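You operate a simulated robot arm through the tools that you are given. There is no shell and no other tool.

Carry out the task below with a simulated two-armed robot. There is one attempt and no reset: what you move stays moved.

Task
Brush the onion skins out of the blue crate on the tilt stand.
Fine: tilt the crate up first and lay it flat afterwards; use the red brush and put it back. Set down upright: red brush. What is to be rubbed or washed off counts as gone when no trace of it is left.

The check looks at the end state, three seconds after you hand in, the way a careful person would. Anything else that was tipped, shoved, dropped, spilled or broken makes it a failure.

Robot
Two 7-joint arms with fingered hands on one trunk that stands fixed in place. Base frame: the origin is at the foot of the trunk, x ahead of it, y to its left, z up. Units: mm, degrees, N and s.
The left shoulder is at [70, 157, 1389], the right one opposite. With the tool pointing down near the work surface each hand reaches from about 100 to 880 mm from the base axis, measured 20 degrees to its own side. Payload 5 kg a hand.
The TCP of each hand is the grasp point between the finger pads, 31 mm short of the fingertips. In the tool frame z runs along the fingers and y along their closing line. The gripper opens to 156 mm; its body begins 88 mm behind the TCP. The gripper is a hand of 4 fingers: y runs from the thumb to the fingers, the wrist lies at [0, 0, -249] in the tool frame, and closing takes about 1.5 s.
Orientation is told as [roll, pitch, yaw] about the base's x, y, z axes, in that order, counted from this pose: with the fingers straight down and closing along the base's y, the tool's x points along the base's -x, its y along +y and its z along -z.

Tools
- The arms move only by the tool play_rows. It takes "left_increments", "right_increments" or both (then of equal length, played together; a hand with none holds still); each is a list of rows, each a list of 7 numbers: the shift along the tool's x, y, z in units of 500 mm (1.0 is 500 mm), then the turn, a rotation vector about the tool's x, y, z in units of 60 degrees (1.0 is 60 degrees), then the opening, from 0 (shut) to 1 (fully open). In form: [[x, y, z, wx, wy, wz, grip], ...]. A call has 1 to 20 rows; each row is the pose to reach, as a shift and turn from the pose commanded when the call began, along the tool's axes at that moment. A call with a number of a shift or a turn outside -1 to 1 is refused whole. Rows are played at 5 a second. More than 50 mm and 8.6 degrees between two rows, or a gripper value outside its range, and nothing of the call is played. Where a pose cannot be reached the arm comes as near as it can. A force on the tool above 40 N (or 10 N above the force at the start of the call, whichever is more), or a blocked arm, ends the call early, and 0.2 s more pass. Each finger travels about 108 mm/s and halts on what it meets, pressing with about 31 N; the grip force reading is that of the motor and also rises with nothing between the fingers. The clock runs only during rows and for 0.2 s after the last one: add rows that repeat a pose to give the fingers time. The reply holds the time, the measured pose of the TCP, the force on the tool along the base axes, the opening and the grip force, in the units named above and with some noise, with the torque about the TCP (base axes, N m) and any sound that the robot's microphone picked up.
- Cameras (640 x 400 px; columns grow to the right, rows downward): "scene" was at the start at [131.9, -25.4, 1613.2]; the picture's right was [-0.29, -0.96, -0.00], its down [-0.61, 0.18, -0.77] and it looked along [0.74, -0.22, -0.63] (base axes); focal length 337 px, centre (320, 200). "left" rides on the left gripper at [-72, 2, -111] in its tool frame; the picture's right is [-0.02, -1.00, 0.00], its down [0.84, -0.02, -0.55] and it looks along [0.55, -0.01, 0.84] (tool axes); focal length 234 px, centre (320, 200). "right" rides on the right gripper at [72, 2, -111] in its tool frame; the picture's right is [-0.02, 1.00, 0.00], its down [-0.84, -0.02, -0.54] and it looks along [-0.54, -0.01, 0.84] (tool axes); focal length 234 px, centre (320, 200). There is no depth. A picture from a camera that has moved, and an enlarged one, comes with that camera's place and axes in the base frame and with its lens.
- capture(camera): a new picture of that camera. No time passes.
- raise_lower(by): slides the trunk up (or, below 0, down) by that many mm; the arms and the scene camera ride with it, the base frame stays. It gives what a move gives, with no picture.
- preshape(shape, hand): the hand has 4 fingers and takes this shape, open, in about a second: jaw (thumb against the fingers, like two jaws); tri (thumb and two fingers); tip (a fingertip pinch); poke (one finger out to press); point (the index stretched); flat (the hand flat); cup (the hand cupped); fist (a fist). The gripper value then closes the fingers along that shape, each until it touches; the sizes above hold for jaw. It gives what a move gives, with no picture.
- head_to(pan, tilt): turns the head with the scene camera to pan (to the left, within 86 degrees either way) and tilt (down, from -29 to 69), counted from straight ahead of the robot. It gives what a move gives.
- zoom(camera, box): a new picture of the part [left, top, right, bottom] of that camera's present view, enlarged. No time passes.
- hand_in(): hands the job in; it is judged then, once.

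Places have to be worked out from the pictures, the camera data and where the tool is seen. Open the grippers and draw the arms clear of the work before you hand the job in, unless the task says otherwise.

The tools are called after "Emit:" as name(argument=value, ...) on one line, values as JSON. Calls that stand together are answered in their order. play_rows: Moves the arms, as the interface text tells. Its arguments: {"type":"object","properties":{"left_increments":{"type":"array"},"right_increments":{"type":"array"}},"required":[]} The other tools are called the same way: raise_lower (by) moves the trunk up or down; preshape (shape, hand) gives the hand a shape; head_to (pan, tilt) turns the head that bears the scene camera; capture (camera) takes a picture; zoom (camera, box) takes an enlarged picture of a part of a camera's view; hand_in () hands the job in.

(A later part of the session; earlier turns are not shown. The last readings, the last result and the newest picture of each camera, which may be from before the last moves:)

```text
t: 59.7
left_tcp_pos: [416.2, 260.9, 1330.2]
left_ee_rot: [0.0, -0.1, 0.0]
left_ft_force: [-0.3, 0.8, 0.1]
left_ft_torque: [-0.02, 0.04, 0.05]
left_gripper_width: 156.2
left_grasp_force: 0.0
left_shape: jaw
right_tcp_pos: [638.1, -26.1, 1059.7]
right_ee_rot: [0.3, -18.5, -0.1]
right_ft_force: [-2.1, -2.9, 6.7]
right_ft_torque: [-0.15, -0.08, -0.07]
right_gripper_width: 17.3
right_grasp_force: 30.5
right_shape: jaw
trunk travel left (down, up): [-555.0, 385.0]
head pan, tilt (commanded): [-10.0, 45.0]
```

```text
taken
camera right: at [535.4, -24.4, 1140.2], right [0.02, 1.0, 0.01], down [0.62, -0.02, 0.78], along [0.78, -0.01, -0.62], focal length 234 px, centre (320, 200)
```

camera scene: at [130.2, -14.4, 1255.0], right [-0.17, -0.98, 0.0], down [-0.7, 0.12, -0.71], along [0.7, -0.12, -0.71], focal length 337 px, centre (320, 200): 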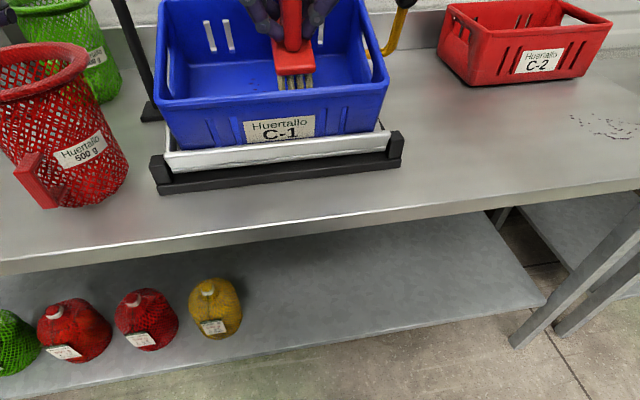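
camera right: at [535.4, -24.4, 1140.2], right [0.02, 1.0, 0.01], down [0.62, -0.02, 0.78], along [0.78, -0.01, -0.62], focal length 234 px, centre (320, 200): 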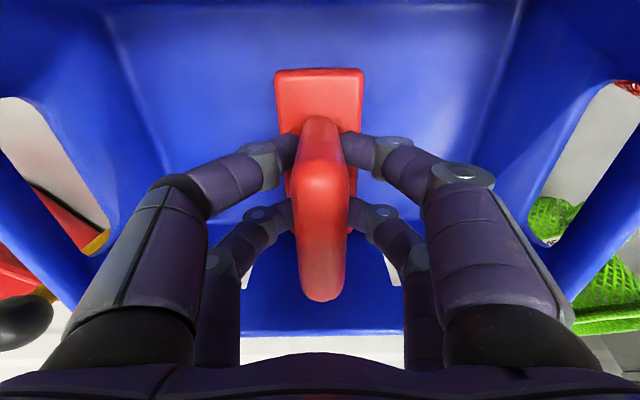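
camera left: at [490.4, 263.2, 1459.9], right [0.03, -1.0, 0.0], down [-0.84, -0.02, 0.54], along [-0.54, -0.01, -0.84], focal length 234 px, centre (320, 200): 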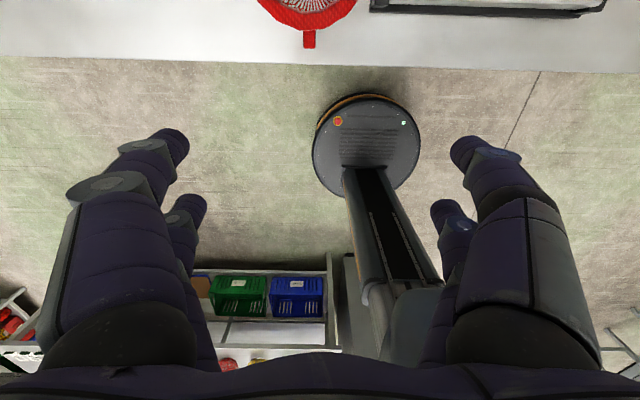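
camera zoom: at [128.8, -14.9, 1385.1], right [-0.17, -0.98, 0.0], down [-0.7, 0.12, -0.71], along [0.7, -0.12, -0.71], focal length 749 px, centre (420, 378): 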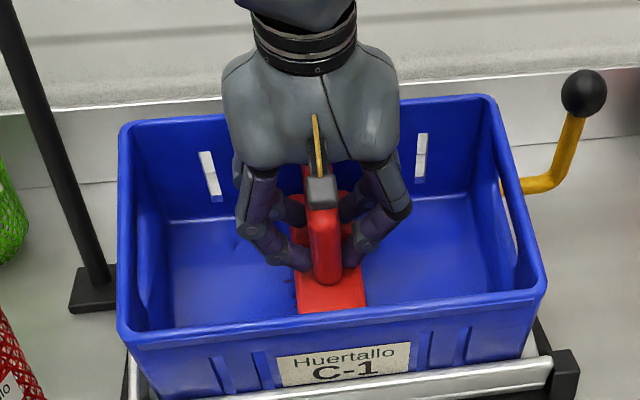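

The right side looks clean now; a few skins seem left at the left edge of the brush. No reach warning here, so I try sweeping further left.

Emit:
play_rows(right_increments=[[0, 0.015, 0, 0, 0, 0, 0], [0, 0.03, 0, 0, 0, 0, 0], [0, 0.045, 0, 0, 0, 0, 0], [0, 0.06, 0, 0, 0, 0, 0], [0, 0.075, 0, 0, 0, 0, 0], [0, 0.075, 0, 0, 0, 0, 0]])

Emit:
zoom(camera="scene", box=[180, 30, 370, 210])

```text
t: 61.1
left_tcp_pos: [417.7, 261.4, 1327.1]
left_ee_rot: [0.0, -0.2, 0.0]
left_ft_force: [0.5, -0.1, -0.5]
left_ft_torque: [-0.02, 0.01, -0.02]
left_gripper_width: 156.0
left_grasp_force: 0.1
left_shape: jaw
right_tcp_pos: [628.3, -20.7, 1056.5]
right_ee_rot: [0.1, -18.4, 0.0]
right_ft_force: [0.0, 1.2, -2.3]
right_ft_torque: [0.04, 0.05, 0.0]
right_gripper_width: 17.6
right_grasp_force: 31.0
right_shape: jaw
right hand out of reach, approached as far as the arm can: row 1, 2, 3, 4, 5, 6
trunk travel left (down, up): [-555.0, 385.0]
head pan, tilt (commanded): [-10.0, 45.0]
```

```text
2.22 times, centred on (275, 120) of scene
camera zoom: at [130.4, -14.2, 1384.9], right [-0.17, -0.98, 0.0], down [-0.7, 0.12, -0.71], along [0.7, -0.12, -0.71], focal length 749 px, centre (420, 378)
```

zoom: 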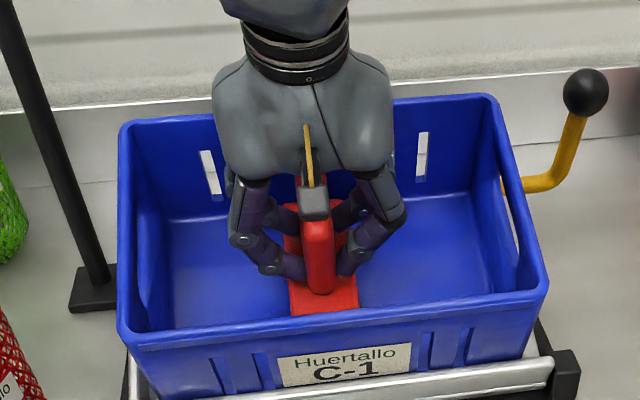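

The limit is y≈−21 here. I lift the brush out of the crate to see what remains.

Emit:
play_rows(right_increments=[[0, -0.01, -0.05, 0, 0, 0, 0], [0, -0.03, -0.11, 0, 0, 0, 0], [0, -0.05, -0.17, 0, 0, 0, 0], [0, -0.07, -0.23, 0, 0, 0, 0], [-0.03, -0.08, -0.29, 0, 0, 0, 0], [-0.06, -0.08, -0.34, 0, 0, 0, 0], [-0.06, -0.08, -0.34, 0, 0, 0, 0]])

Emit:
zoom(camera="scene", box=[180, 30, 370, 210])

Emit:
capture(camera="right")

```text
t: 62.7
left_tcp_pos: [418.0, 260.7, 1328.4]
left_ee_rot: [-0.1, -0.1, 0.0]
left_ft_force: [-0.1, 0.1, -0.3]
left_ft_torque: [-0.07, -0.03, 0.0]
left_gripper_width: 156.1
left_grasp_force: 0.0
left_shape: jaw
right_tcp_pos: [604.4, -63.0, 1226.9]
right_ee_rot: [0.1, -18.4, -0.1]
right_ft_force: [-0.2, -0.3, -2.1]
right_ft_torque: [-0.02, 0.03, 0.01]
right_gripper_width: 17.2
right_grasp_force: 31.5
right_shape: jaw
trunk travel left (down, up): [-555.0, 385.0]
head pan, tilt (commanded): [-10.0, 45.0]
```

```text
2.22 times, centred on (275, 120) of scene
camera zoom: at [130.0, -14.4, 1385.0], right [-0.17, -0.98, 0.0], down [-0.7, 0.12, -0.71], along [0.7, -0.12, -0.71], focal length 749 px, centre (420, 378)
```

zoom: 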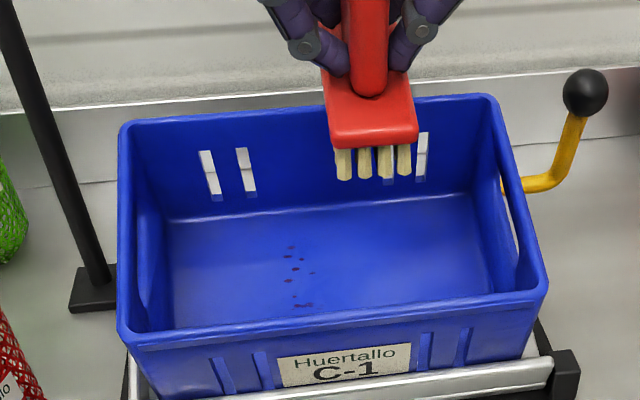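

```text
taken
camera right: at [500.5, -60.6, 1310.1], right [0.02, 1.0, 0.01], down [0.62, -0.02, 0.78], along [0.78, -0.01, -0.62], focal length 234 px, centre (320, 200)
```

right: 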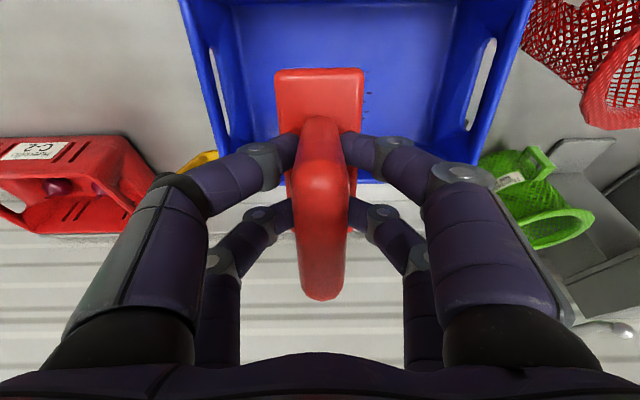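

The right part is clean; what's left lies around y −13…+10. I turn the brush 90° about its own axis (long side across) so it reaches further left without the hand having to, starting with 45°.

Emit:
play_rows(right_increments=[[0, 0, 0, 0, 0, -0.125, 0], [0, 0, 0, 0, 0, -0.25, 0], [0, 0, 0, 0, 0, -0.375, 0], [0, 0, 0, 0, 0, -0.5, 0], [0, 0, 0, 0, 0, -0.625, 0], [0, 0, 0, 0, 0, -0.75, 0]])

Emit:
play_rows(right_increments=[[0, 0, 0, 0, 0, -0.125, 0], [0, 0, 0, 0, 0, -0.25, 0], [0, 0, 0, 0, 0, -0.375, 0], [0, 0, 0, 0, 0, -0.5, 0], [0, 0, 0, 0, 0, -0.625, 0], [0, 0, 0, 0, 0, -0.75, 0]])

Emit:
capture(camera="scene")

Emit:
capture(camera="right")

```text
t: 64.1
left_tcp_pos: [418.4, 263.0, 1329.0]
left_ee_rot: [0.0, -0.1, 0.0]
left_ft_force: [-0.2, -0.5, 0.3]
left_ft_torque: [0.01, -0.02, -0.02]
left_gripper_width: 155.6
left_grasp_force: 0.0
left_shape: jaw
right_tcp_pos: [603.3, -62.5, 1225.9]
right_ee_rot: [-13.2, -12.8, 46.6]
right_ft_force: [0.6, -0.2, -2.9]
right_ft_torque: [-0.01, 0.04, 0.0]
right_gripper_width: 17.2
right_grasp_force: 30.9
right_shape: jaw
trunk travel left (down, up): [-555.0, 385.0]
head pan, tilt (commanded): [-10.0, 45.0]
```

```text
t: 65.5
left_tcp_pos: [417.6, 261.1, 1329.5]
left_ee_rot: [0.0, 0.0, 0.0]
left_ft_force: [-0.2, -0.1, -0.1]
left_ft_torque: [0.01, 0.02, 0.02]
left_gripper_width: 155.8
left_grasp_force: 0.0
left_shape: jaw
right_tcp_pos: [603.7, -62.7, 1226.5]
right_ee_rot: [-18.3, 0.1, 90.0]
right_ft_force: [-0.7, 0.5, -2.1]
right_ft_torque: [-0.04, 0.02, -0.01]
right_gripper_width: 17.4
right_grasp_force: 31.5
right_shape: jaw
trunk travel left (down, up): [-555.0, 385.0]
head pan, tilt (commanded): [-10.0, 45.0]
```

```text
taken
camera scene: at [130.3, -14.4, 1384.9], right [-0.17, -0.98, 0.0], down [-0.7, 0.12, -0.71], along [0.7, -0.12, -0.71], focal length 337 px, centre (320, 200)
```

scene: 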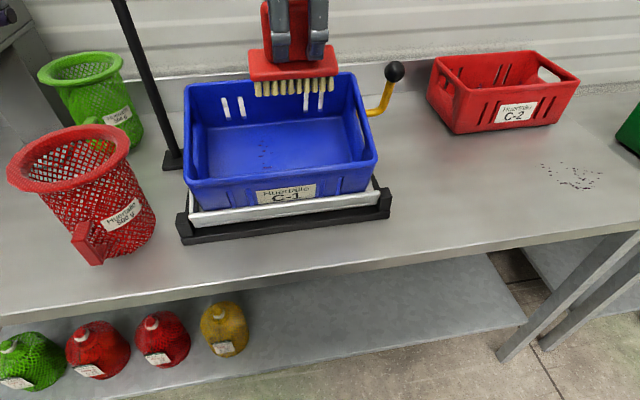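

```text
taken
camera right: at [567.2, -133.6, 1331.9], right [-0.95, 0.02, -0.32], down [-0.15, 0.84, 0.52], along [0.28, 0.54, -0.79], focal length 234 px, centre (320, 200)
```

right: 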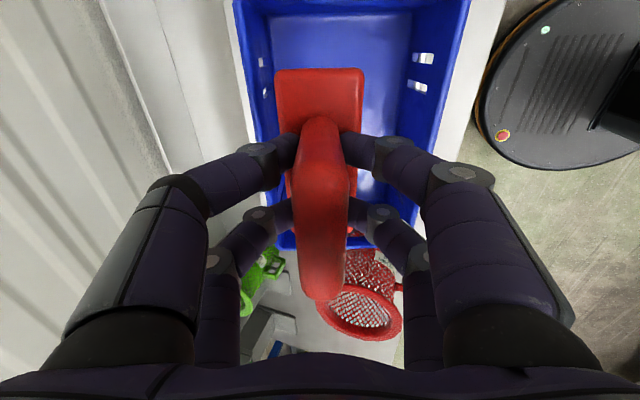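

The brush is now crosswise at the same tilt. I move it left to y −20 and down to just above rim level, checking the reach.

Emit:
play_rows(right_increments=[[-0.03, 0.01, 0.02, 0, 0, 0, 0], [-0.06, 0.02, 0.04, 0, 0, 0, 0], [-0.0854, 0.03, 0.06, 0, 0, 0, 0], [-0.0854, 0.0342, 0.0813, 0, 0, 0, 0], [-0.0854, 0.0342, 0.0813, 0, 0, 0, 0]])

Emit:
capture(camera="right")

Emit:
zoom(camera="scene", box=[170, 10, 400, 240])

```text
t: 66.7
left_tcp_pos: [417.3, 260.2, 1328.6]
left_ee_rot: [0.0, 0.0, 0.0]
left_ft_force: [-0.3, 0.0, 0.9]
left_ft_torque: [-0.06, 0.05, 0.01]
left_gripper_width: 156.0
left_grasp_force: 0.1
left_shape: jaw
right_tcp_pos: [605.9, -30.7, 1186.2]
right_ee_rot: [-18.4, -0.1, 90.0]
right_ft_force: [0.0, 0.7, -2.2]
right_ft_torque: [0.01, 0.02, -0.04]
right_gripper_width: 17.2
right_grasp_force: 31.1
right_shape: jaw
right hand out of reach, approached as far as the arm can: row 3, 4, 5
trunk travel left (down, up): [-555.0, 385.0]
head pan, tilt (commanded): [-10.0, 45.0]
```

```text
taken
camera right: at [569.7, -102.0, 1290.5], right [-0.95, 0.03, -0.32], down [-0.15, 0.84, 0.52], along [0.28, 0.55, -0.79], focal length 234 px, centre (320, 200)
```

right: 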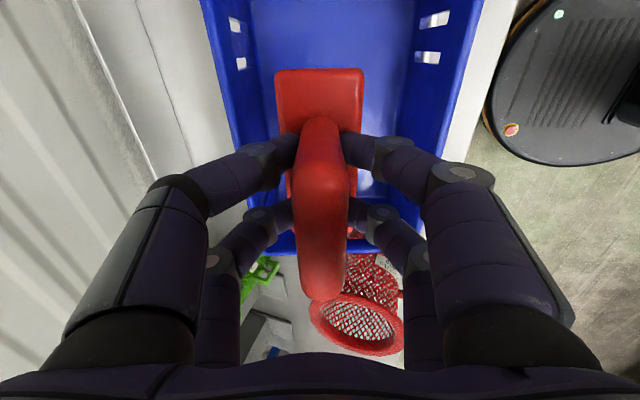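

```text
1.74 times, centred on (285, 125) of scene
camera zoom: at [130.7, -14.4, 1384.9], right [-0.17, -0.98, 0.0], down [-0.7, 0.12, -0.71], along [0.7, -0.12, -0.71], focal length 586 px, centre (381, 330)
```

zoom: 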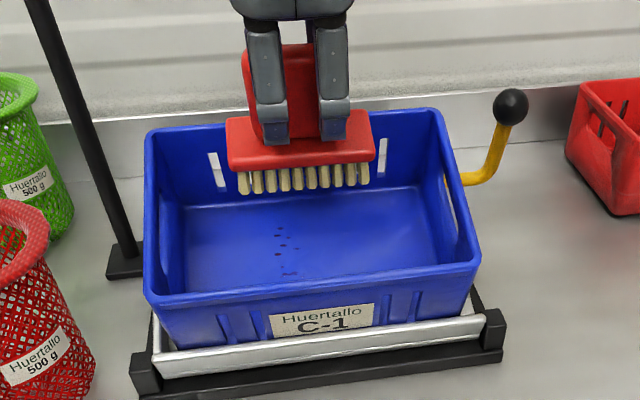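

With the brush crosswise, y≈−31 already covers the remaining skins (brush spans to y≈+25). I descend 120 mm into the crate.

Emit:
play_rows(right_increments=[[0.004, 0, 0.05, 0, 0, 0, 0], [0.006, 0, 0.1, 0, 0, 0, 0], [0.006, 0, 0.15, 0, 0, 0, 0], [0.006, 0, 0.2, 0, 0, 0, 0], [0.006, 0, 0.23, 0, 0, 0, 0], [0.006, 0, 0.24, 0, 0, 0, 0], [0.006, 0, 0.24, 0, 0, 0, 0]])

Emit:
capture(camera="right")

Emit:
zoom(camera="scene", box=[170, 10, 400, 240])

```text
t: 68.3
left_tcp_pos: [418.1, 261.1, 1328.0]
left_ee_rot: [0.1, -0.1, 0.1]
left_ft_force: [-0.4, 0.3, 0.0]
left_ft_torque: [-0.01, 0.01, 0.01]
left_gripper_width: 155.9
left_grasp_force: 0.1
left_shape: jaw
right_tcp_pos: [642.9, -34.7, 1074.4]
right_ee_rot: [-18.4, 0.0, 90.1]
right_ft_force: [-0.2, 0.7, -2.1]
right_ft_torque: [-0.05, 0.02, 0.01]
right_gripper_width: 17.3
right_grasp_force: 30.9
right_shape: jaw
trunk travel left (down, up): [-555.0, 385.0]
head pan, tilt (commanded): [-10.0, 45.0]
```

```text
taken
camera right: at [607.2, -105.3, 1178.8], right [-0.95, 0.02, -0.32], down [-0.15, 0.84, 0.52], along [0.28, 0.54, -0.79], focal length 234 px, centre (320, 200)
```

right: 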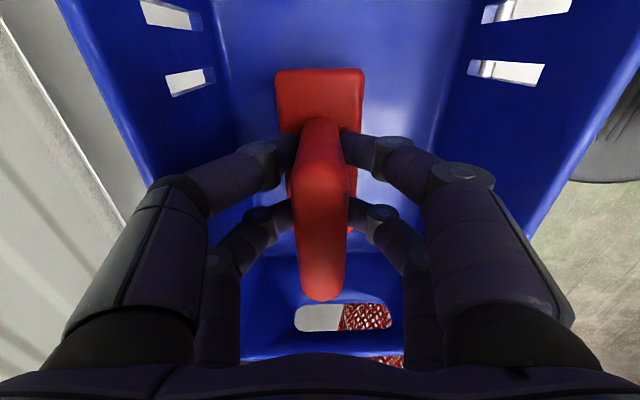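

```text
1.74 times, centred on (285, 125) of scene
camera zoom: at [130.4, -14.4, 1384.9], right [-0.17, -0.98, 0.0], down [-0.7, 0.12, -0.71], along [0.7, -0.12, -0.71], focal length 586 px, centre (381, 330)
```

zoom: 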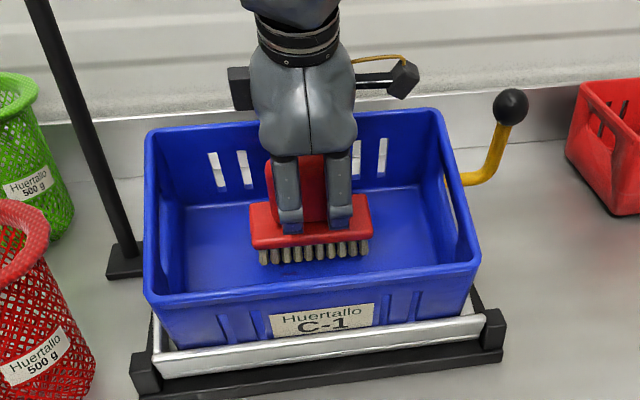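

Everything is clear. I lower the last ~14 mm to contact.

Emit:
play_rows(right_increments=[[0, 0, 0.01, 0, 0, 0, 0], [0, 0, 0.018, 0, 0, 0, 0], [0, 0, 0.024, 0, 0, 0, 0], [0, 0, 0.028, 0, 0, 0, 0], [0, 0, 0.03, 0, 0, 0, 0], [0, 0, 0.03, 0, 0, 0, 0]])

```text
t: 69.7
left_tcp_pos: [416.5, 261.5, 1329.8]
left_ee_rot: [0.0, -0.2, 0.0]
left_ft_force: [-0.5, 0.5, 0.3]
left_ft_torque: [0.01, -0.02, 0.0]
left_gripper_width: 155.8
left_grasp_force: 0.1
left_shape: jaw
right_tcp_pos: [647.0, -33.3, 1061.5]
right_ee_rot: [-18.6, -0.1, 90.0]
right_ft_force: [-5.1, 0.2, 8.6]
right_ft_torque: [-0.13, -0.04, -0.03]
right_gripper_width: 17.6
right_grasp_force: 31.1
right_shape: jaw
trunk travel left (down, up): [-555.0, 385.0]
head pan, tilt (commanded): [-10.0, 45.0]
```

Contact at ~12 N. I brush up- and downslope with short strokes over the remaining skins.

Emit:
play_rows(right_increments=[[0, -0.016, 0, 0, 0, 0, 0], [0, -0.032, 0, 0, 0, 0, 0], [0, -0.034, 0, 0, 0, 0, 0], [0, -0.016, 0, 0, 0, 0, 0], [0, 0, 0, 0, 0, 0, 0], [0, 0.016, 0, 0, 0, 0, 0], [0, 0.032, 0, 0, 0, 0, 0], [0, 0.036, 0, 0, 0, 0, 0], [0, 0.02, 0, 0, 0, 0, 0], [0, 0.004, 0, 0, 0, 0, 0], [0, -0.012, 0, 0, 0, 0, 0], [0, -0.028, 0, 0, 0, 0, 0], [0, -0.034, 0, 0, 0, 0, 0], [0, -0.016, 0, 0, 0, 0, 0], [0, 0, 0, 0, 0, 0, 0], [0, 0.016, 0, 0, 0, 0, 0], [0, 0.032, 0, 0, 0, 0, 0], [0, 0.036, 0, 0, 0, 0, 0], [0, 0.02, 0, 0, 0, 0, 0], [0, 0, 0, 0, 0, 0, 0]])

Emit:
zoom(camera="scene", box=[170, 10, 400, 240])

```text
t: 73.9
left_tcp_pos: [418.2, 261.3, 1329.0]
left_ee_rot: [0.1, -0.1, 0.1]
left_ft_force: [-0.6, 0.7, 0.7]
left_ft_torque: [-0.04, 0.01, 0.0]
left_gripper_width: 156.3
left_grasp_force: 0.1
left_shape: jaw
right_tcp_pos: [648.3, -34.8, 1058.3]
right_ee_rot: [-18.4, -0.1, 90.0]
right_ft_force: [-1.9, -0.1, 1.1]
right_ft_torque: [-0.03, 0.2, -0.03]
right_gripper_width: 17.4
right_grasp_force: 30.4
right_shape: jaw
right hand out of reach, approached as far as the arm can: row 2, 3, 12, 13
trunk travel left (down, up): [-555.0, 385.0]
head pan, tilt (commanded): [-10.0, 45.0]
```

```text
1.74 times, centred on (285, 125) of scene
camera zoom: at [130.0, -14.3, 1384.9], right [-0.17, -0.98, 0.0], down [-0.7, 0.12, -0.71], along [0.7, -0.12, -0.71], focal length 586 px, centre (381, 330)
```

zoom: 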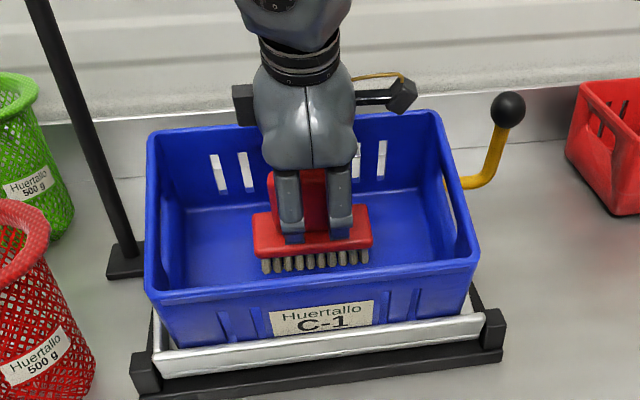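

The tray sagged about a degree under the strokes but is still well tilted. I lift the brush out to inspect.

Emit:
play_rows(right_increments=[[0, 0, -0.05, 0, 0, 0, 0], [0.01, 0, -0.11, 0, 0, 0, 0], [0.03, 0, -0.17, 0, 0, 0, 0], [0.05, 0, -0.23, 0, 0, 0, 0], [0.08, -0.03, -0.29, 0, 0, 0, 0], [0.11, -0.06, -0.34, 0, 0, 0, 0], [0.11, -0.06, -0.34, 0, 0, 0, 0]])

Emit:
zoom(camera="scene", box=[190, 50, 370, 220])

Emit:
capture(camera="right")

```text
t: 75.5
left_tcp_pos: [417.4, 261.7, 1327.8]
left_ee_rot: [0.0, -0.1, 0.0]
left_ft_force: [-0.1, 0.4, 0.7]
left_ft_torque: [-0.01, 0.01, 0.01]
left_gripper_width: 155.8
left_grasp_force: 0.0
left_shape: jaw
right_tcp_pos: [623.0, -87.5, 1230.9]
right_ee_rot: [-18.4, 0.0, 90.0]
right_ft_force: [-0.4, 0.2, -2.5]
right_ft_torque: [-0.01, 0.02, 0.0]
right_gripper_width: 17.6
right_grasp_force: 31.4
right_shape: jaw
trunk travel left (down, up): [-555.0, 385.0]
head pan, tilt (commanded): [-10.0, 45.0]
```

```text
2.35 times, centred on (280, 135) of scene
camera zoom: at [130.5, -14.1, 1384.9], right [-0.17, -0.98, 0.0], down [-0.7, 0.12, -0.71], along [0.7, -0.12, -0.71], focal length 793 px, centre (414, 353)
```

zoom: 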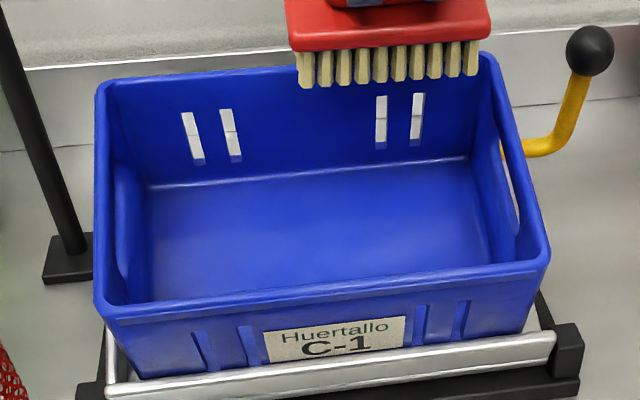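

```text
taken
camera right: at [586.4, -158.7, 1335.5], right [-0.95, 0.02, -0.32], down [-0.15, 0.84, 0.52], along [0.28, 0.54, -0.79], focal length 234 px, centre (320, 200)
```

right: 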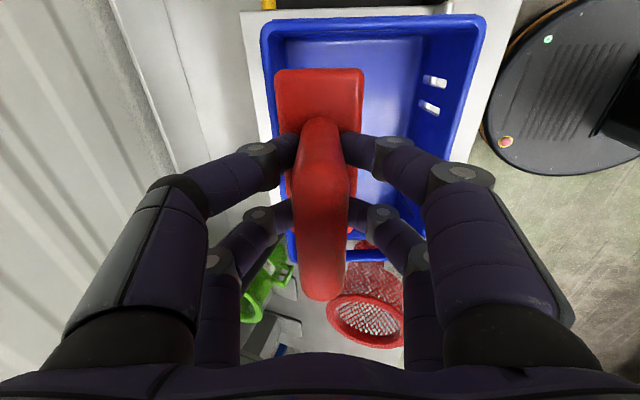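

From here the visible floor looks clean, but the front strip is hidden behind the near wall. I raise the trunk 220 mm to look in from above.

Emit:
raise_lower(by=220)

Emit:
zoom(camera="scene", box=[200, 150, 380, 300])

Emit:
zoom(camera="scene", box=[230, 190, 350, 270])

Emit:
capture(camera="scene")

```text
t: 77.9
left_tcp_pos: [418.0, 261.2, 1549.0]
left_ee_rot: [0.0, 0.0, 0.1]
left_ft_force: [0.1, -0.1, 0.2]
left_ft_torque: [0.01, -0.02, 0.01]
left_gripper_width: 156.1
left_grasp_force: 0.1
left_shape: jaw
right_tcp_pos: [622.7, -87.5, 1451.4]
right_ee_rot: [-18.4, 0.0, 90.0]
right_ft_force: [0.8, -0.4, -2.4]
right_ft_torque: [-0.03, 0.04, 0.01]
right_gripper_width: 17.3
right_grasp_force: 31.5
right_shape: jaw
trunk travel left (down, up): [-775.0, 165.0]
head pan, tilt (commanded): [-10.0, 45.0]
```

```text
2.67 times, centred on (290, 225) of scene
camera zoom: at [130.5, -14.4, 1604.9], right [-0.17, -0.98, 0.0], down [-0.7, 0.12, -0.71], along [0.7, -0.12, -0.71], focal length 899 px, centre (400, 133)
```

zoom: 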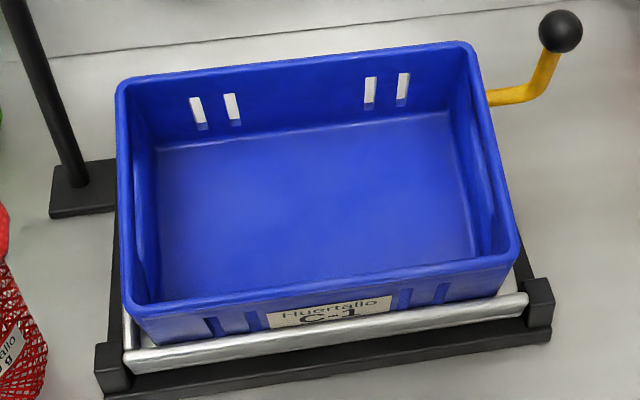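

```text
5.00 times, centred on (290, 230) of scene
camera zoom: at [130.5, -14.4, 1604.9], right [-0.17, -0.98, 0.0], down [-0.7, 0.12, -0.71], along [0.7, -0.12, -0.71], focal length 1686 px, centre (470, 50)
```

zoom: 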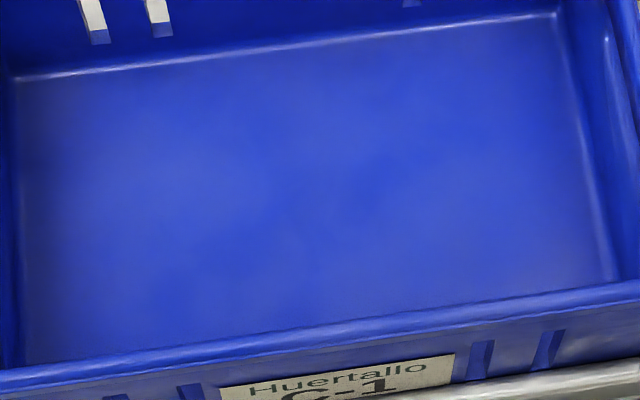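

```text
taken
camera scene: at [130.5, -14.4, 1604.9], right [-0.17, -0.98, 0.0], down [-0.7, 0.12, -0.71], along [0.7, -0.12, -0.71], focal length 337 px, centre (320, 200)
```

scene: 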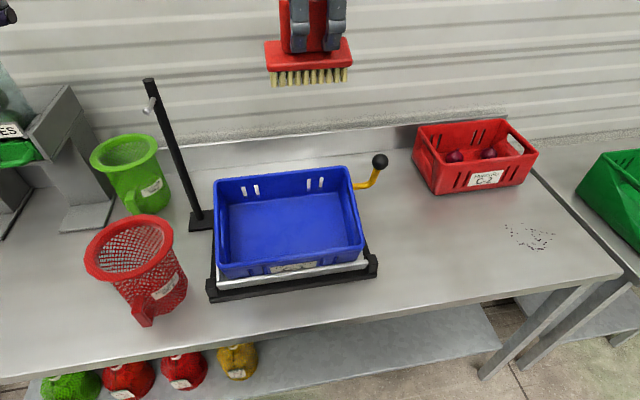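

The floor shows no skins from above. I zoom in more strongly on the patch and its front strip to rule out faint traces.

Emit:
zoom(camera="scene", box=[235, 195, 300, 235])

Emit:
zoom(camera="scene", box=[285, 195, 350, 235])

Emit:
zoom(camera="scene", box=[250, 225, 320, 268])

```text
9.85 times, centred on (268, 215) of scene
camera zoom: at [130.5, -14.4, 1604.9], right [-0.17, -0.98, 0.0], down [-0.7, 0.12, -0.71], along [0.7, -0.12, -0.71], focal length 3319 px, centre (837, 52)
```

zoom: 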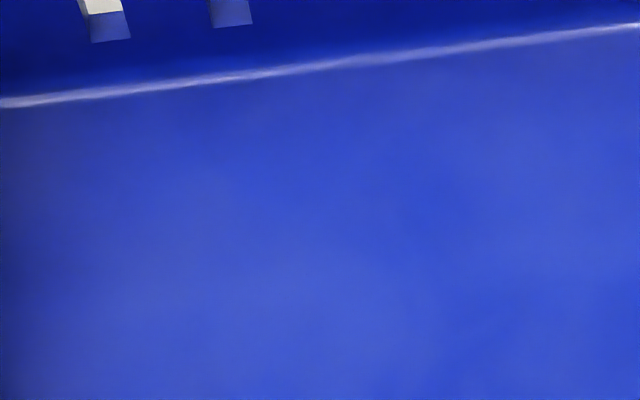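

```text
9.85 times, centred on (318, 215) of scene
camera zoom: at [130.5, -14.4, 1604.9], right [-0.17, -0.98, 0.0], down [-0.7, 0.12, -0.71], along [0.7, -0.12, -0.71], focal length 3319 px, centre (345, 52)
```

zoom: 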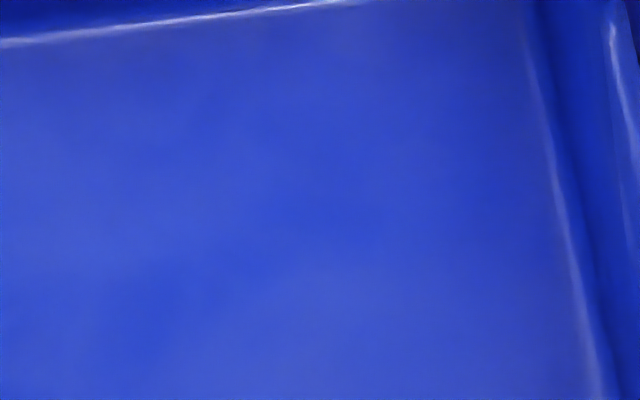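

```text
9.14 times, centred on (285, 246) of scene
camera zoom: at [130.5, -14.4, 1604.9], right [-0.17, -0.98, 0.0], down [-0.7, 0.12, -0.71], along [0.7, -0.12, -0.71], focal length 3082 px, centre (640, -225)
```

zoom: 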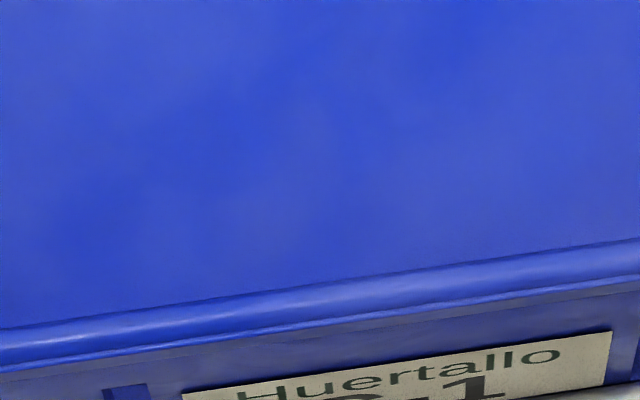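

No trace is left. Now I carry the brush back over its original spot, turning the hand upright on the way.

Emit:
play_rows(right_increments=[[0.0606, 0.0168, 0.0385, -0.0256, 0, 0, 0], [0.1212, 0.0336, 0.077, -0.0511, 0, 0, 0], [0.1818, 0.0504, 0.1155, -0.0767, 0, 0, 0], [0.2423, 0.0672, 0.154, -0.1022, 0, 0, 0], [0.3029, 0.084, 0.1925, -0.1278, 0, 0, 0], [0.3635, 0.1009, 0.231, -0.1534, 0, 0, 0], [0.4241, 0.1177, 0.2695, -0.1789, 0, 0, 0], [0.4847, 0.1345, 0.308, -0.2045, 0, 0, 0], [0.5453, 0.1513, 0.3465, -0.23, 0, 0, 0], [0.6058, 0.1681, 0.385, -0.2556, 0, 0, 0], [0.6664, 0.1849, 0.4235, -0.2811, 0, 0, 0], [0.727, 0.2017, 0.462, -0.3067, 0, 0, 0], [0.727, 0.2017, 0.462, -0.3067, 0, 0, 0]])

Emit:
capture(camera="right")

```text
t: 80.7
left_tcp_pos: [418.7, 262.0, 1548.7]
left_ee_rot: [0.1, -0.1, 0.0]
left_ft_force: [0.3, 0.2, 1.0]
left_ft_torque: [0.02, -0.02, 0.0]
left_gripper_width: 155.9
left_grasp_force: 0.1
left_shape: jaw
right_tcp_pos: [599.6, -451.7, 1201.7]
right_ee_rot: [0.0, 0.1, 90.0]
right_ft_force: [-0.1, 0.7, -2.5]
right_ft_torque: [0.02, -0.04, 0.0]
right_gripper_width: 17.7
right_grasp_force: 30.6
right_shape: jaw
trunk travel left (down, up): [-775.0, 165.0]
head pan, tilt (commanded): [-10.0, 45.0]
```

```text
taken
camera right: at [599.2, -523.8, 1311.8], right [-1.0, 0.02, 0.0], down [0.02, 0.84, 0.54], along [0.01, 0.54, -0.84], focal length 234 px, centre (320, 200)
```

right: 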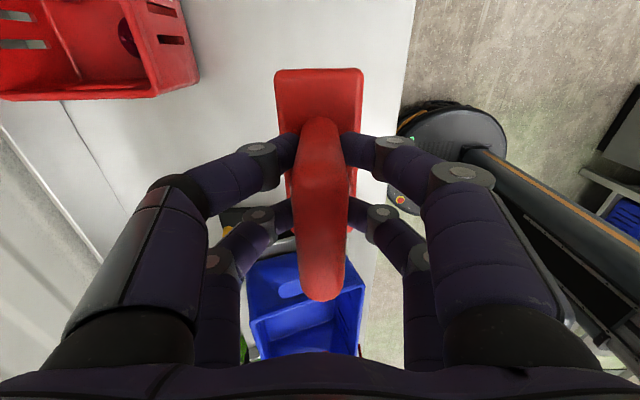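

The brush sits in the grip as before. I turn to yaw 84 and lower it toward the table, stopping about 12 mm above its rest height.

Emit:
play_rows(right_increments=[[0, 0, 0.06, 0, 0, 0.033, 0], [0, 0, 0.13, 0, 0, 0.066, 0], [0, 0, 0.2, 0, 0, 0.1, 0], [0, 0, 0.27, 0, 0, 0.1, 0], [0, 0, 0.33, 0, 0, 0.1, 0], [0, 0, 0.38, 0, 0, 0.1, 0], [0, 0, 0.42, 0, 0, 0.1, 0], [0, 0, 0.438, 0, 0, 0.1, 0], [0, 0, 0.438, 0, 0, 0.1, 0]])

Emit:
zoom(camera="scene", box=[380, 120, 540, 280])

```text
t: 82.7
left_tcp_pos: [418.4, 261.3, 1548.4]
left_ee_rot: [-0.2, -0.2, 0.1]
left_ft_force: [0.1, 0.2, 0.4]
left_ft_torque: [0.01, 0.0, -0.01]
left_gripper_width: 155.9
left_grasp_force: 0.2
left_shape: jaw
right_tcp_pos: [599.5, -451.9, 980.3]
right_ee_rot: [-0.1, 0.0, 83.9]
right_ft_force: [0.0, -0.4, -2.1]
right_ft_torque: [-0.02, 0.01, -0.03]
right_gripper_width: 17.7
right_grasp_force: 30.7
right_shape: jaw
trunk travel left (down, up): [-775.0, 165.0]
head pan, tilt (commanded): [-10.0, 45.0]
```

```text
2.50 times, centred on (460, 200) of scene
camera zoom: at [130.1, -14.6, 1605.0], right [-0.17, -0.98, 0.0], down [-0.7, 0.12, -0.71], along [0.7, -0.12, -0.71], focal length 843 px, centre (-30, 200)
```

zoom: 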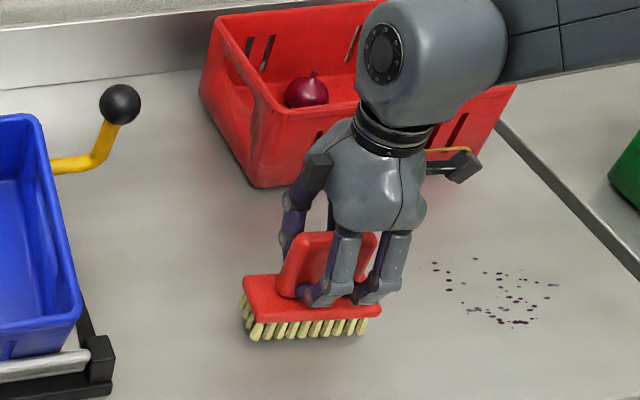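

About 10 mm above rest height. I lower in small steps until the bristles touch.

Emit:
play_rows(right_increments=[[0, 0, 0.007, 0, 0, 0, 0], [0, 0, 0.013, 0, 0, 0, 0], [0, 0, 0.017, 0, 0, 0, 0], [0, 0, 0.02, 0, 0, 0, 0], [0, 0, 0.02, 0, 0, 0, 0]])

```text
t: 83.9
left_tcp_pos: [418.3, 260.0, 1547.8]
left_ee_rot: [0.0, -0.1, -0.1]
left_ft_force: [0.0, -0.3, -0.6]
left_ft_torque: [0.01, 0.02, -0.01]
left_gripper_width: 155.7
left_grasp_force: 0.2
left_shape: jaw
right_tcp_pos: [599.6, -451.5, 969.8]
right_ee_rot: [0.1, 0.0, 84.0]
right_ft_force: [-0.2, -1.1, -2.2]
right_ft_torque: [-0.01, -0.01, 0.02]
right_gripper_width: 17.4
right_grasp_force: 30.7
right_shape: jaw
trunk travel left (down, up): [-775.0, 165.0]
head pan, tilt (commanded): [-10.0, 45.0]
```

Not yet touching at 970; I continue in 1 mm steps.

Emit:
play_rows(right_increments=[[0, 0, 0.002, 0, 0, 0, 0], [0, 0, 0.004, 0, 0, 0, 0], [0, 0, 0.004, 0, 0, 0, 0]])

```text
t: 84.7
left_tcp_pos: [417.8, 261.0, 1549.4]
left_ee_rot: [0.0, -0.1, 0.0]
left_ft_force: [0.2, -0.8, 0.5]
left_ft_torque: [-0.02, 0.01, 0.0]
left_gripper_width: 155.9
left_grasp_force: 0.0
left_shape: jaw
right_tcp_pos: [600.8, -451.5, 968.7]
right_ee_rot: [-0.2, 0.0, 84.0]
right_ft_force: [0.3, -1.1, 6.0]
right_ft_torque: [-0.07, 0.05, 0.0]
right_gripper_width: 17.7
right_grasp_force: 30.7
right_shape: jaw
trunk travel left (down, up): [-775.0, 165.0]
head pan, tilt (commanded): [-10.0, 45.0]
```

The bristles rest on the table (contact ~8 N). I open the fingers gradually.

Emit:
play_rows(right_increments=[[0, 0, -0.001, 0, 0, 0, 0.12], [0, 0, -0.001, 0, 0, 0, 0.25], [0, 0, -0.001, 0, 0, 0, 0.4], [0, 0, -0.001, 0, 0, 0, 0.55], [0, 0, -0.001, 0, 0, 0, 0.7], [0, 0, -0.001, 0, 0, 0, 0.7], [0, 0, -0.001, 0, 0, 0, 0.7]])

Emit:
capture(camera="right")

Emit:
zoom(camera="scene", box=[380, 120, 540, 280])

```text
t: 86.3
left_tcp_pos: [417.9, 261.1, 1548.4]
left_ee_rot: [-0.1, -0.1, 0.0]
left_ft_force: [-0.5, -0.5, 0.3]
left_ft_torque: [0.0, 0.0, -0.01]
left_gripper_width: 156.0
left_grasp_force: 0.1
left_shape: jaw
right_tcp_pos: [599.9, -450.2, 968.5]
right_ee_rot: [0.1, 0.1, 84.0]
right_ft_force: [0.9, 0.0, 0.8]
right_ft_torque: [0.0, -0.01, 0.0]
right_gripper_width: 108.8
right_grasp_force: 0.0
right_shape: jaw
trunk travel left (down, up): [-775.0, 165.0]
head pan, tilt (commanded): [-10.0, 45.0]
```

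```text
taken
camera right: at [591.2, -521.8, 1079.8], right [-0.99, 0.13, 0.0], down [0.11, 0.83, 0.55], along [0.07, 0.54, -0.84], focal length 234 px, centre (320, 200)
```

right: 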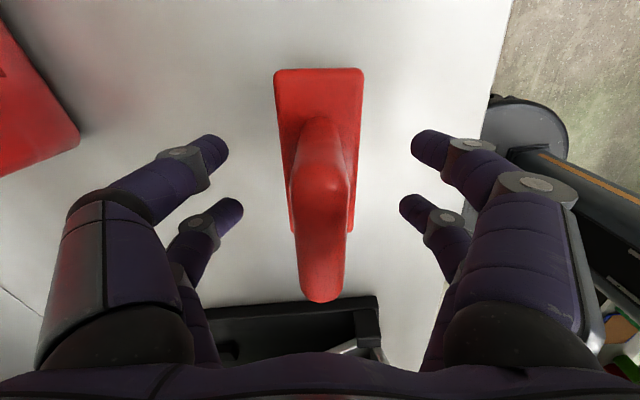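

```text
2.50 times, centred on (460, 200) of scene
camera zoom: at [130.1, -14.5, 1605.0], right [-0.17, -0.98, 0.0], down [-0.7, 0.12, -0.71], along [0.7, -0.12, -0.71], focal length 843 px, centre (-30, 200)
```

zoom: 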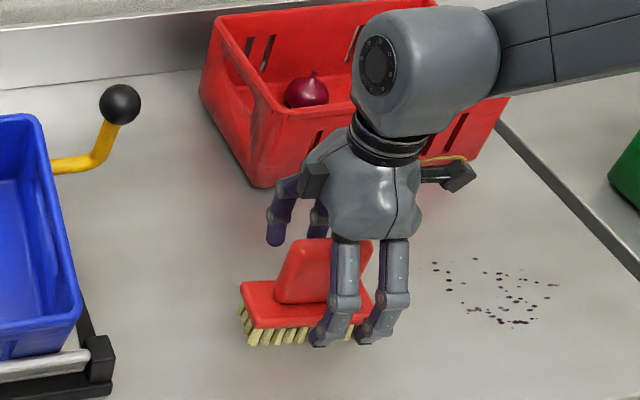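

The brush stands upright on its original spot. I raise the open hand straight up away from it.

Emit:
play_rows(right_increments=[[0, 0, -0.05, 0, 0, 0, 0.7], [0, 0, -0.12, 0, 0, 0, 0.7], [0, 0, -0.2, 0, 0, 0, 0.7], [0, 0, -0.28, 0, 0, 0, 0.7], [0, 0, -0.36, 0, 0, 0, 0.7], [0, 0, -0.44, 0, 0, 0, 0.7], [0, 0, -0.5, 0, 0, 0, 0.7]])

Emit:
capture(camera="scene")

Emit:
zoom(camera="scene", box=[380, 160, 540, 280])

```text
t: 87.9
left_tcp_pos: [418.1, 260.6, 1548.8]
left_ee_rot: [0.0, -0.1, 0.0]
left_ft_force: [-0.8, -0.5, 0.4]
left_ft_torque: [-0.02, 0.0, 0.01]
left_gripper_width: 155.8
left_grasp_force: 0.1
left_shape: jaw
right_tcp_pos: [600.6, -449.6, 1220.9]
right_ee_rot: [0.0, 0.1, 83.9]
right_ft_force: [0.2, -0.1, -0.1]
right_ft_torque: [0.03, 0.0, -0.04]
right_gripper_width: 108.9
right_grasp_force: 0.0
right_shape: jaw
trunk travel left (down, up): [-775.0, 165.0]
head pan, tilt (commanded): [-10.0, 45.0]
```

```text
taken
camera scene: at [129.4, -14.1, 1605.0], right [-0.17, -0.98, 0.0], down [-0.7, 0.12, -0.71], along [0.7, -0.12, -0.71], focal length 337 px, centre (320, 200)
```

scene: 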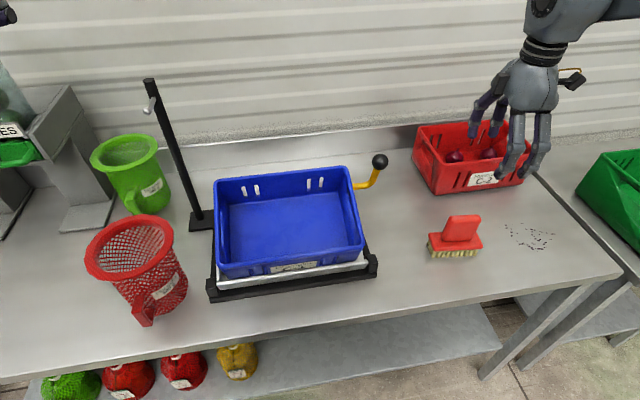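

```text
3.33 times, centred on (460, 220) of scene
camera zoom: at [129.4, -14.1, 1605.0], right [-0.17, -0.98, 0.0], down [-0.7, 0.12, -0.71], along [0.7, -0.12, -0.71], focal length 1124 px, centre (-147, 133)
```

zoom: 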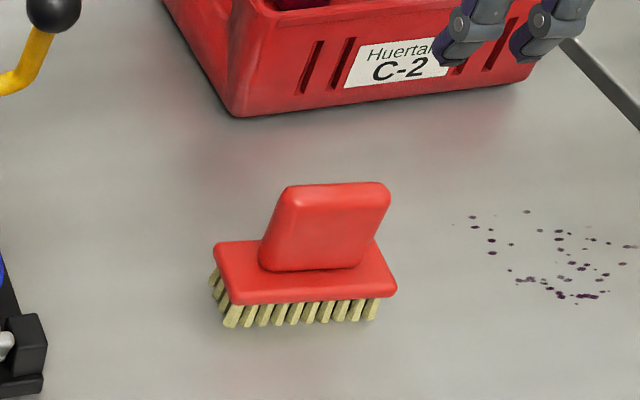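

The brush stands exactly as it did at the start. Now I go back to the lever: the knob is at about (732, −266, 1100). I first move the hand over beside it at yaw 90.

Emit:
play_rows(right_increments=[[-0.05, -0.007, -0.003, 0, 0, -0.02, 0.6], [-0.105, -0.015, -0.006, 0, 0, -0.04, 0.58], [-0.16, -0.022, -0.009, 0, 0, -0.06, 0.58], [-0.215, -0.03, -0.012, 0, 0, -0.08, 0.58], [-0.27, -0.037, -0.015, 0, 0, -0.1, 0.58], [-0.3276, -0.0448, -0.018, 0, 0, -0.1, 0.58], [-0.3276, -0.0448, -0.018, 0, 0, -0.1, 0.58]])

Emit:
play_rows(right_increments=[[0, 0, 0, 0.13, 0, 0, 0.58], [0, 0, 0, 0.26, 0, 0, 0.58], [0, 0, 0, 0.39, 0, 0, 0.58], [0, 0, 0, 0.52, 0, 0, 0.58], [0, 0, 0, 0.6667, 0, 0, 0.58], [0, 0, 0, 0.6667, 0, 0, 0.58]])

Emit:
capture(camera="right")

Emit:
capture(camera="scene")

```text
t: 89.5
left_tcp_pos: [418.5, 260.3, 1549.6]
left_ee_rot: [-0.1, -0.1, 0.0]
left_ft_force: [-0.4, -0.6, 0.0]
left_ft_torque: [0.01, 0.0, 0.03]
left_gripper_width: 155.9
left_grasp_force: 0.1
left_shape: jaw
right_tcp_pos: [639.9, -289.0, 1226.6]
right_ee_rot: [0.0, -0.1, 90.0]
right_ft_force: [0.6, 0.2, -0.8]
right_ft_torque: [0.01, -0.01, 0.01]
right_gripper_width: 90.9
right_grasp_force: 0.0
right_shape: jaw
trunk travel left (down, up): [-775.0, 165.0]
head pan, tilt (commanded): [-10.0, 45.0]
```

```text
refused: row 5 steps farther than a row can; nothing moved
```

```text
taken
camera right: at [638.0, -361.0, 1338.1], right [-1.0, 0.02, 0.0], down [0.02, 0.84, 0.55], along [0.01, 0.55, -0.84], focal length 234 px, centre (320, 200)
```

right: 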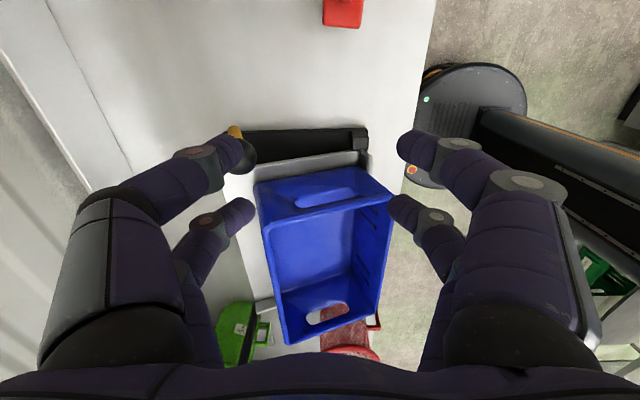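

```text
taken
camera scene: at [130.1, -15.2, 1605.0], right [-0.17, -0.98, 0.0], down [-0.7, 0.12, -0.71], along [0.7, -0.12, -0.71], focal length 337 px, centre (320, 200)
```

scene: 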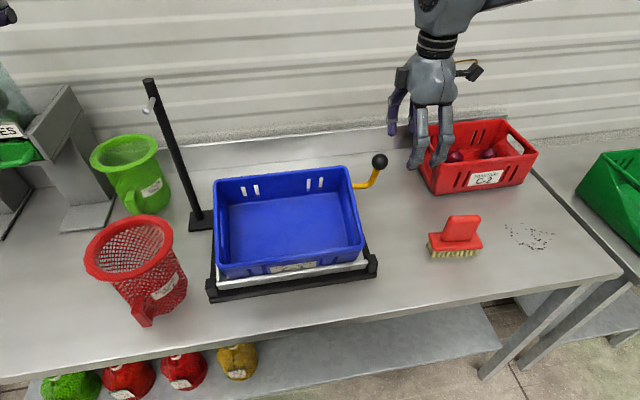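

The pitch rows were refused for one too-large step (nothing moved). The wrist camera now looks straight into the crate, so I inspect the floor here too and then pitch with even steps.

Emit:
zoom(camera="right", box=[240, 160, 400, 350])

Emit:
play_rows(right_increments=[[0, 0, 0, 0.1333, 0, 0, 0.58], [0, 0, 0, 0.2667, 0, 0, 0.58], [0, 0, 0, 0.4, 0, 0, 0.58], [0, 0, 0, 0.5333, 0, 0, 0.58], [0, 0, 0, 0.6667, 0, 0, 0.58], [0, 0, 0, 0.6667, 0, 0, 0.58]])

Emit:
capture(camera="right")

```text
2.11 times, centred on (320, 255) of right
camera zoom: at [638.0, -361.0, 1338.1], right [-1.0, 0.02, 0.0], down [0.02, 0.84, 0.55], along [0.01, 0.55, -0.84], focal length 493 px, centre (320, 84)
```

zoom: 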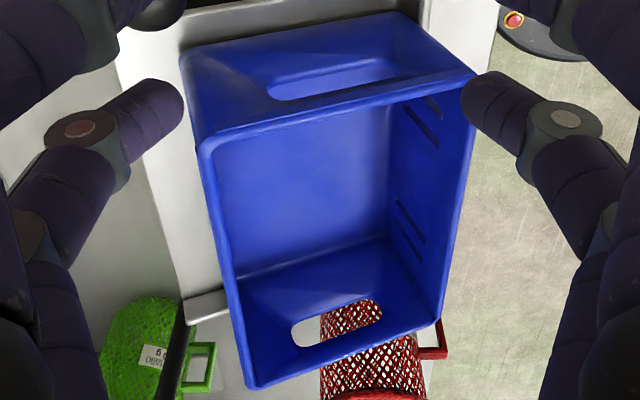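

```text
t: 90.9
left_tcp_pos: [419.1, 260.6, 1548.3]
left_ee_rot: [0.0, -0.1, 0.0]
left_ft_force: [-0.1, 0.4, -0.5]
left_ft_torque: [0.02, 0.01, 0.06]
left_gripper_width: 155.8
left_grasp_force: 0.0
left_shape: jaw
right_tcp_pos: [639.6, -291.8, 1228.3]
right_ee_rot: [-40.2, -0.1, 90.0]
right_ft_force: [0.9, 0.5, 0.4]
right_ft_torque: [0.02, -0.02, 0.01]
right_gripper_width: 90.7
right_grasp_force: 0.1
right_shape: jaw
trunk travel left (down, up): [-775.0, 165.0]
head pan, tilt (commanded): [-10.0, 45.0]
```

```text
taken
camera right: at [567.5, -362.0, 1311.7], right [-0.76, 0.02, -0.64], down [-0.34, 0.84, 0.43], along [0.55, 0.55, -0.63], focal length 234 px, centre (320, 200)
```

right: 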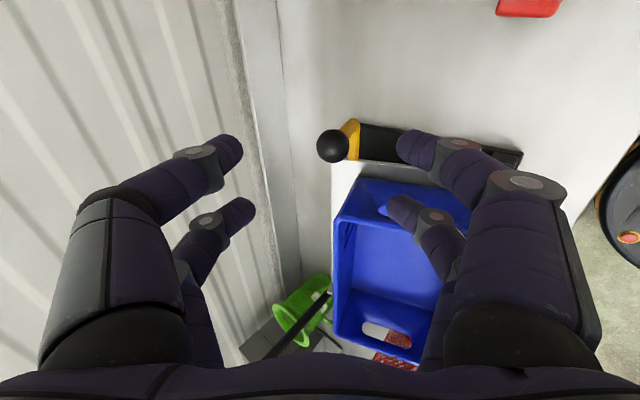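

The inside of the crate is clean from this side as well. Now I approach the knob so that one finger pair (23 mm off-centre) will pinch it with the fingertips.

Emit:
play_rows(right_increments=[[-0.004, 0.015, 0.03, 0, 0, 0, 0.58], [-0.0076, 0.0264, 0.08, 0, 0, 0, 0.58], [-0.0076, 0.0264, 0.13, 0, 0, 0, 0.58], [-0.0076, 0.0264, 0.18, 0, 0, 0, 0.58], [-0.0076, 0.0264, 0.22, 0, 0, 0, 0.58], [-0.0076, 0.0264, 0.26, 0, 0, 0, 0.58], [-0.0076, 0.0264, 0.2843, 0, 0, 0, 0.58], [-0.0076, 0.0264, 0.2843, 0, 0, 0, 0.58]])

Emit:
capture(camera="right")

Emit:
zoom(camera="scene", box=[300, 80, 460, 240])

```text
t: 92.7
left_tcp_pos: [416.6, 261.5, 1549.3]
left_ee_rot: [0.0, -0.1, 0.0]
left_ft_force: [-0.4, -0.2, -0.4]
left_ft_torque: [-0.01, 0.0, -0.04]
left_gripper_width: 155.9
left_grasp_force: 0.1
left_shape: jaw
right_tcp_pos: [721.3, -286.2, 1109.2]
right_ee_rot: [-40.1, 0.0, 90.0]
right_ft_force: [-0.6, 0.7, 0.3]
right_ft_torque: [-0.01, 0.01, -0.01]
right_gripper_width: 90.8
right_grasp_force: 0.0
right_shape: jaw
trunk travel left (down, up): [-775.0, 165.0]
head pan, tilt (commanded): [-10.0, 45.0]
```

```text
taken
camera right: at [648.1, -357.9, 1194.0], right [-0.76, 0.02, -0.64], down [-0.34, 0.84, 0.43], along [0.55, 0.54, -0.63], focal length 234 px, centre (320, 200)
```

right: 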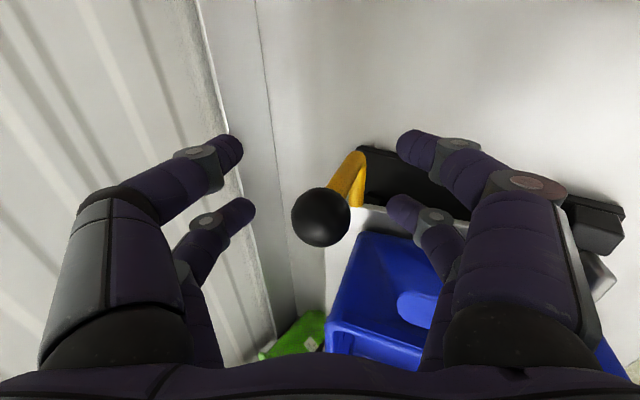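

```text
2.50 times, centred on (380, 160) of scene
camera zoom: at [129.7, -14.2, 1605.0], right [-0.17, -0.98, 0.0], down [-0.7, 0.12, -0.71], along [0.7, -0.12, -0.71], focal length 843 px, centre (170, 300)
```

zoom: 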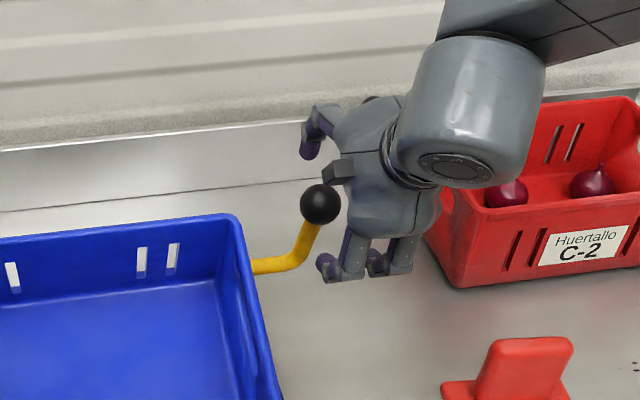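

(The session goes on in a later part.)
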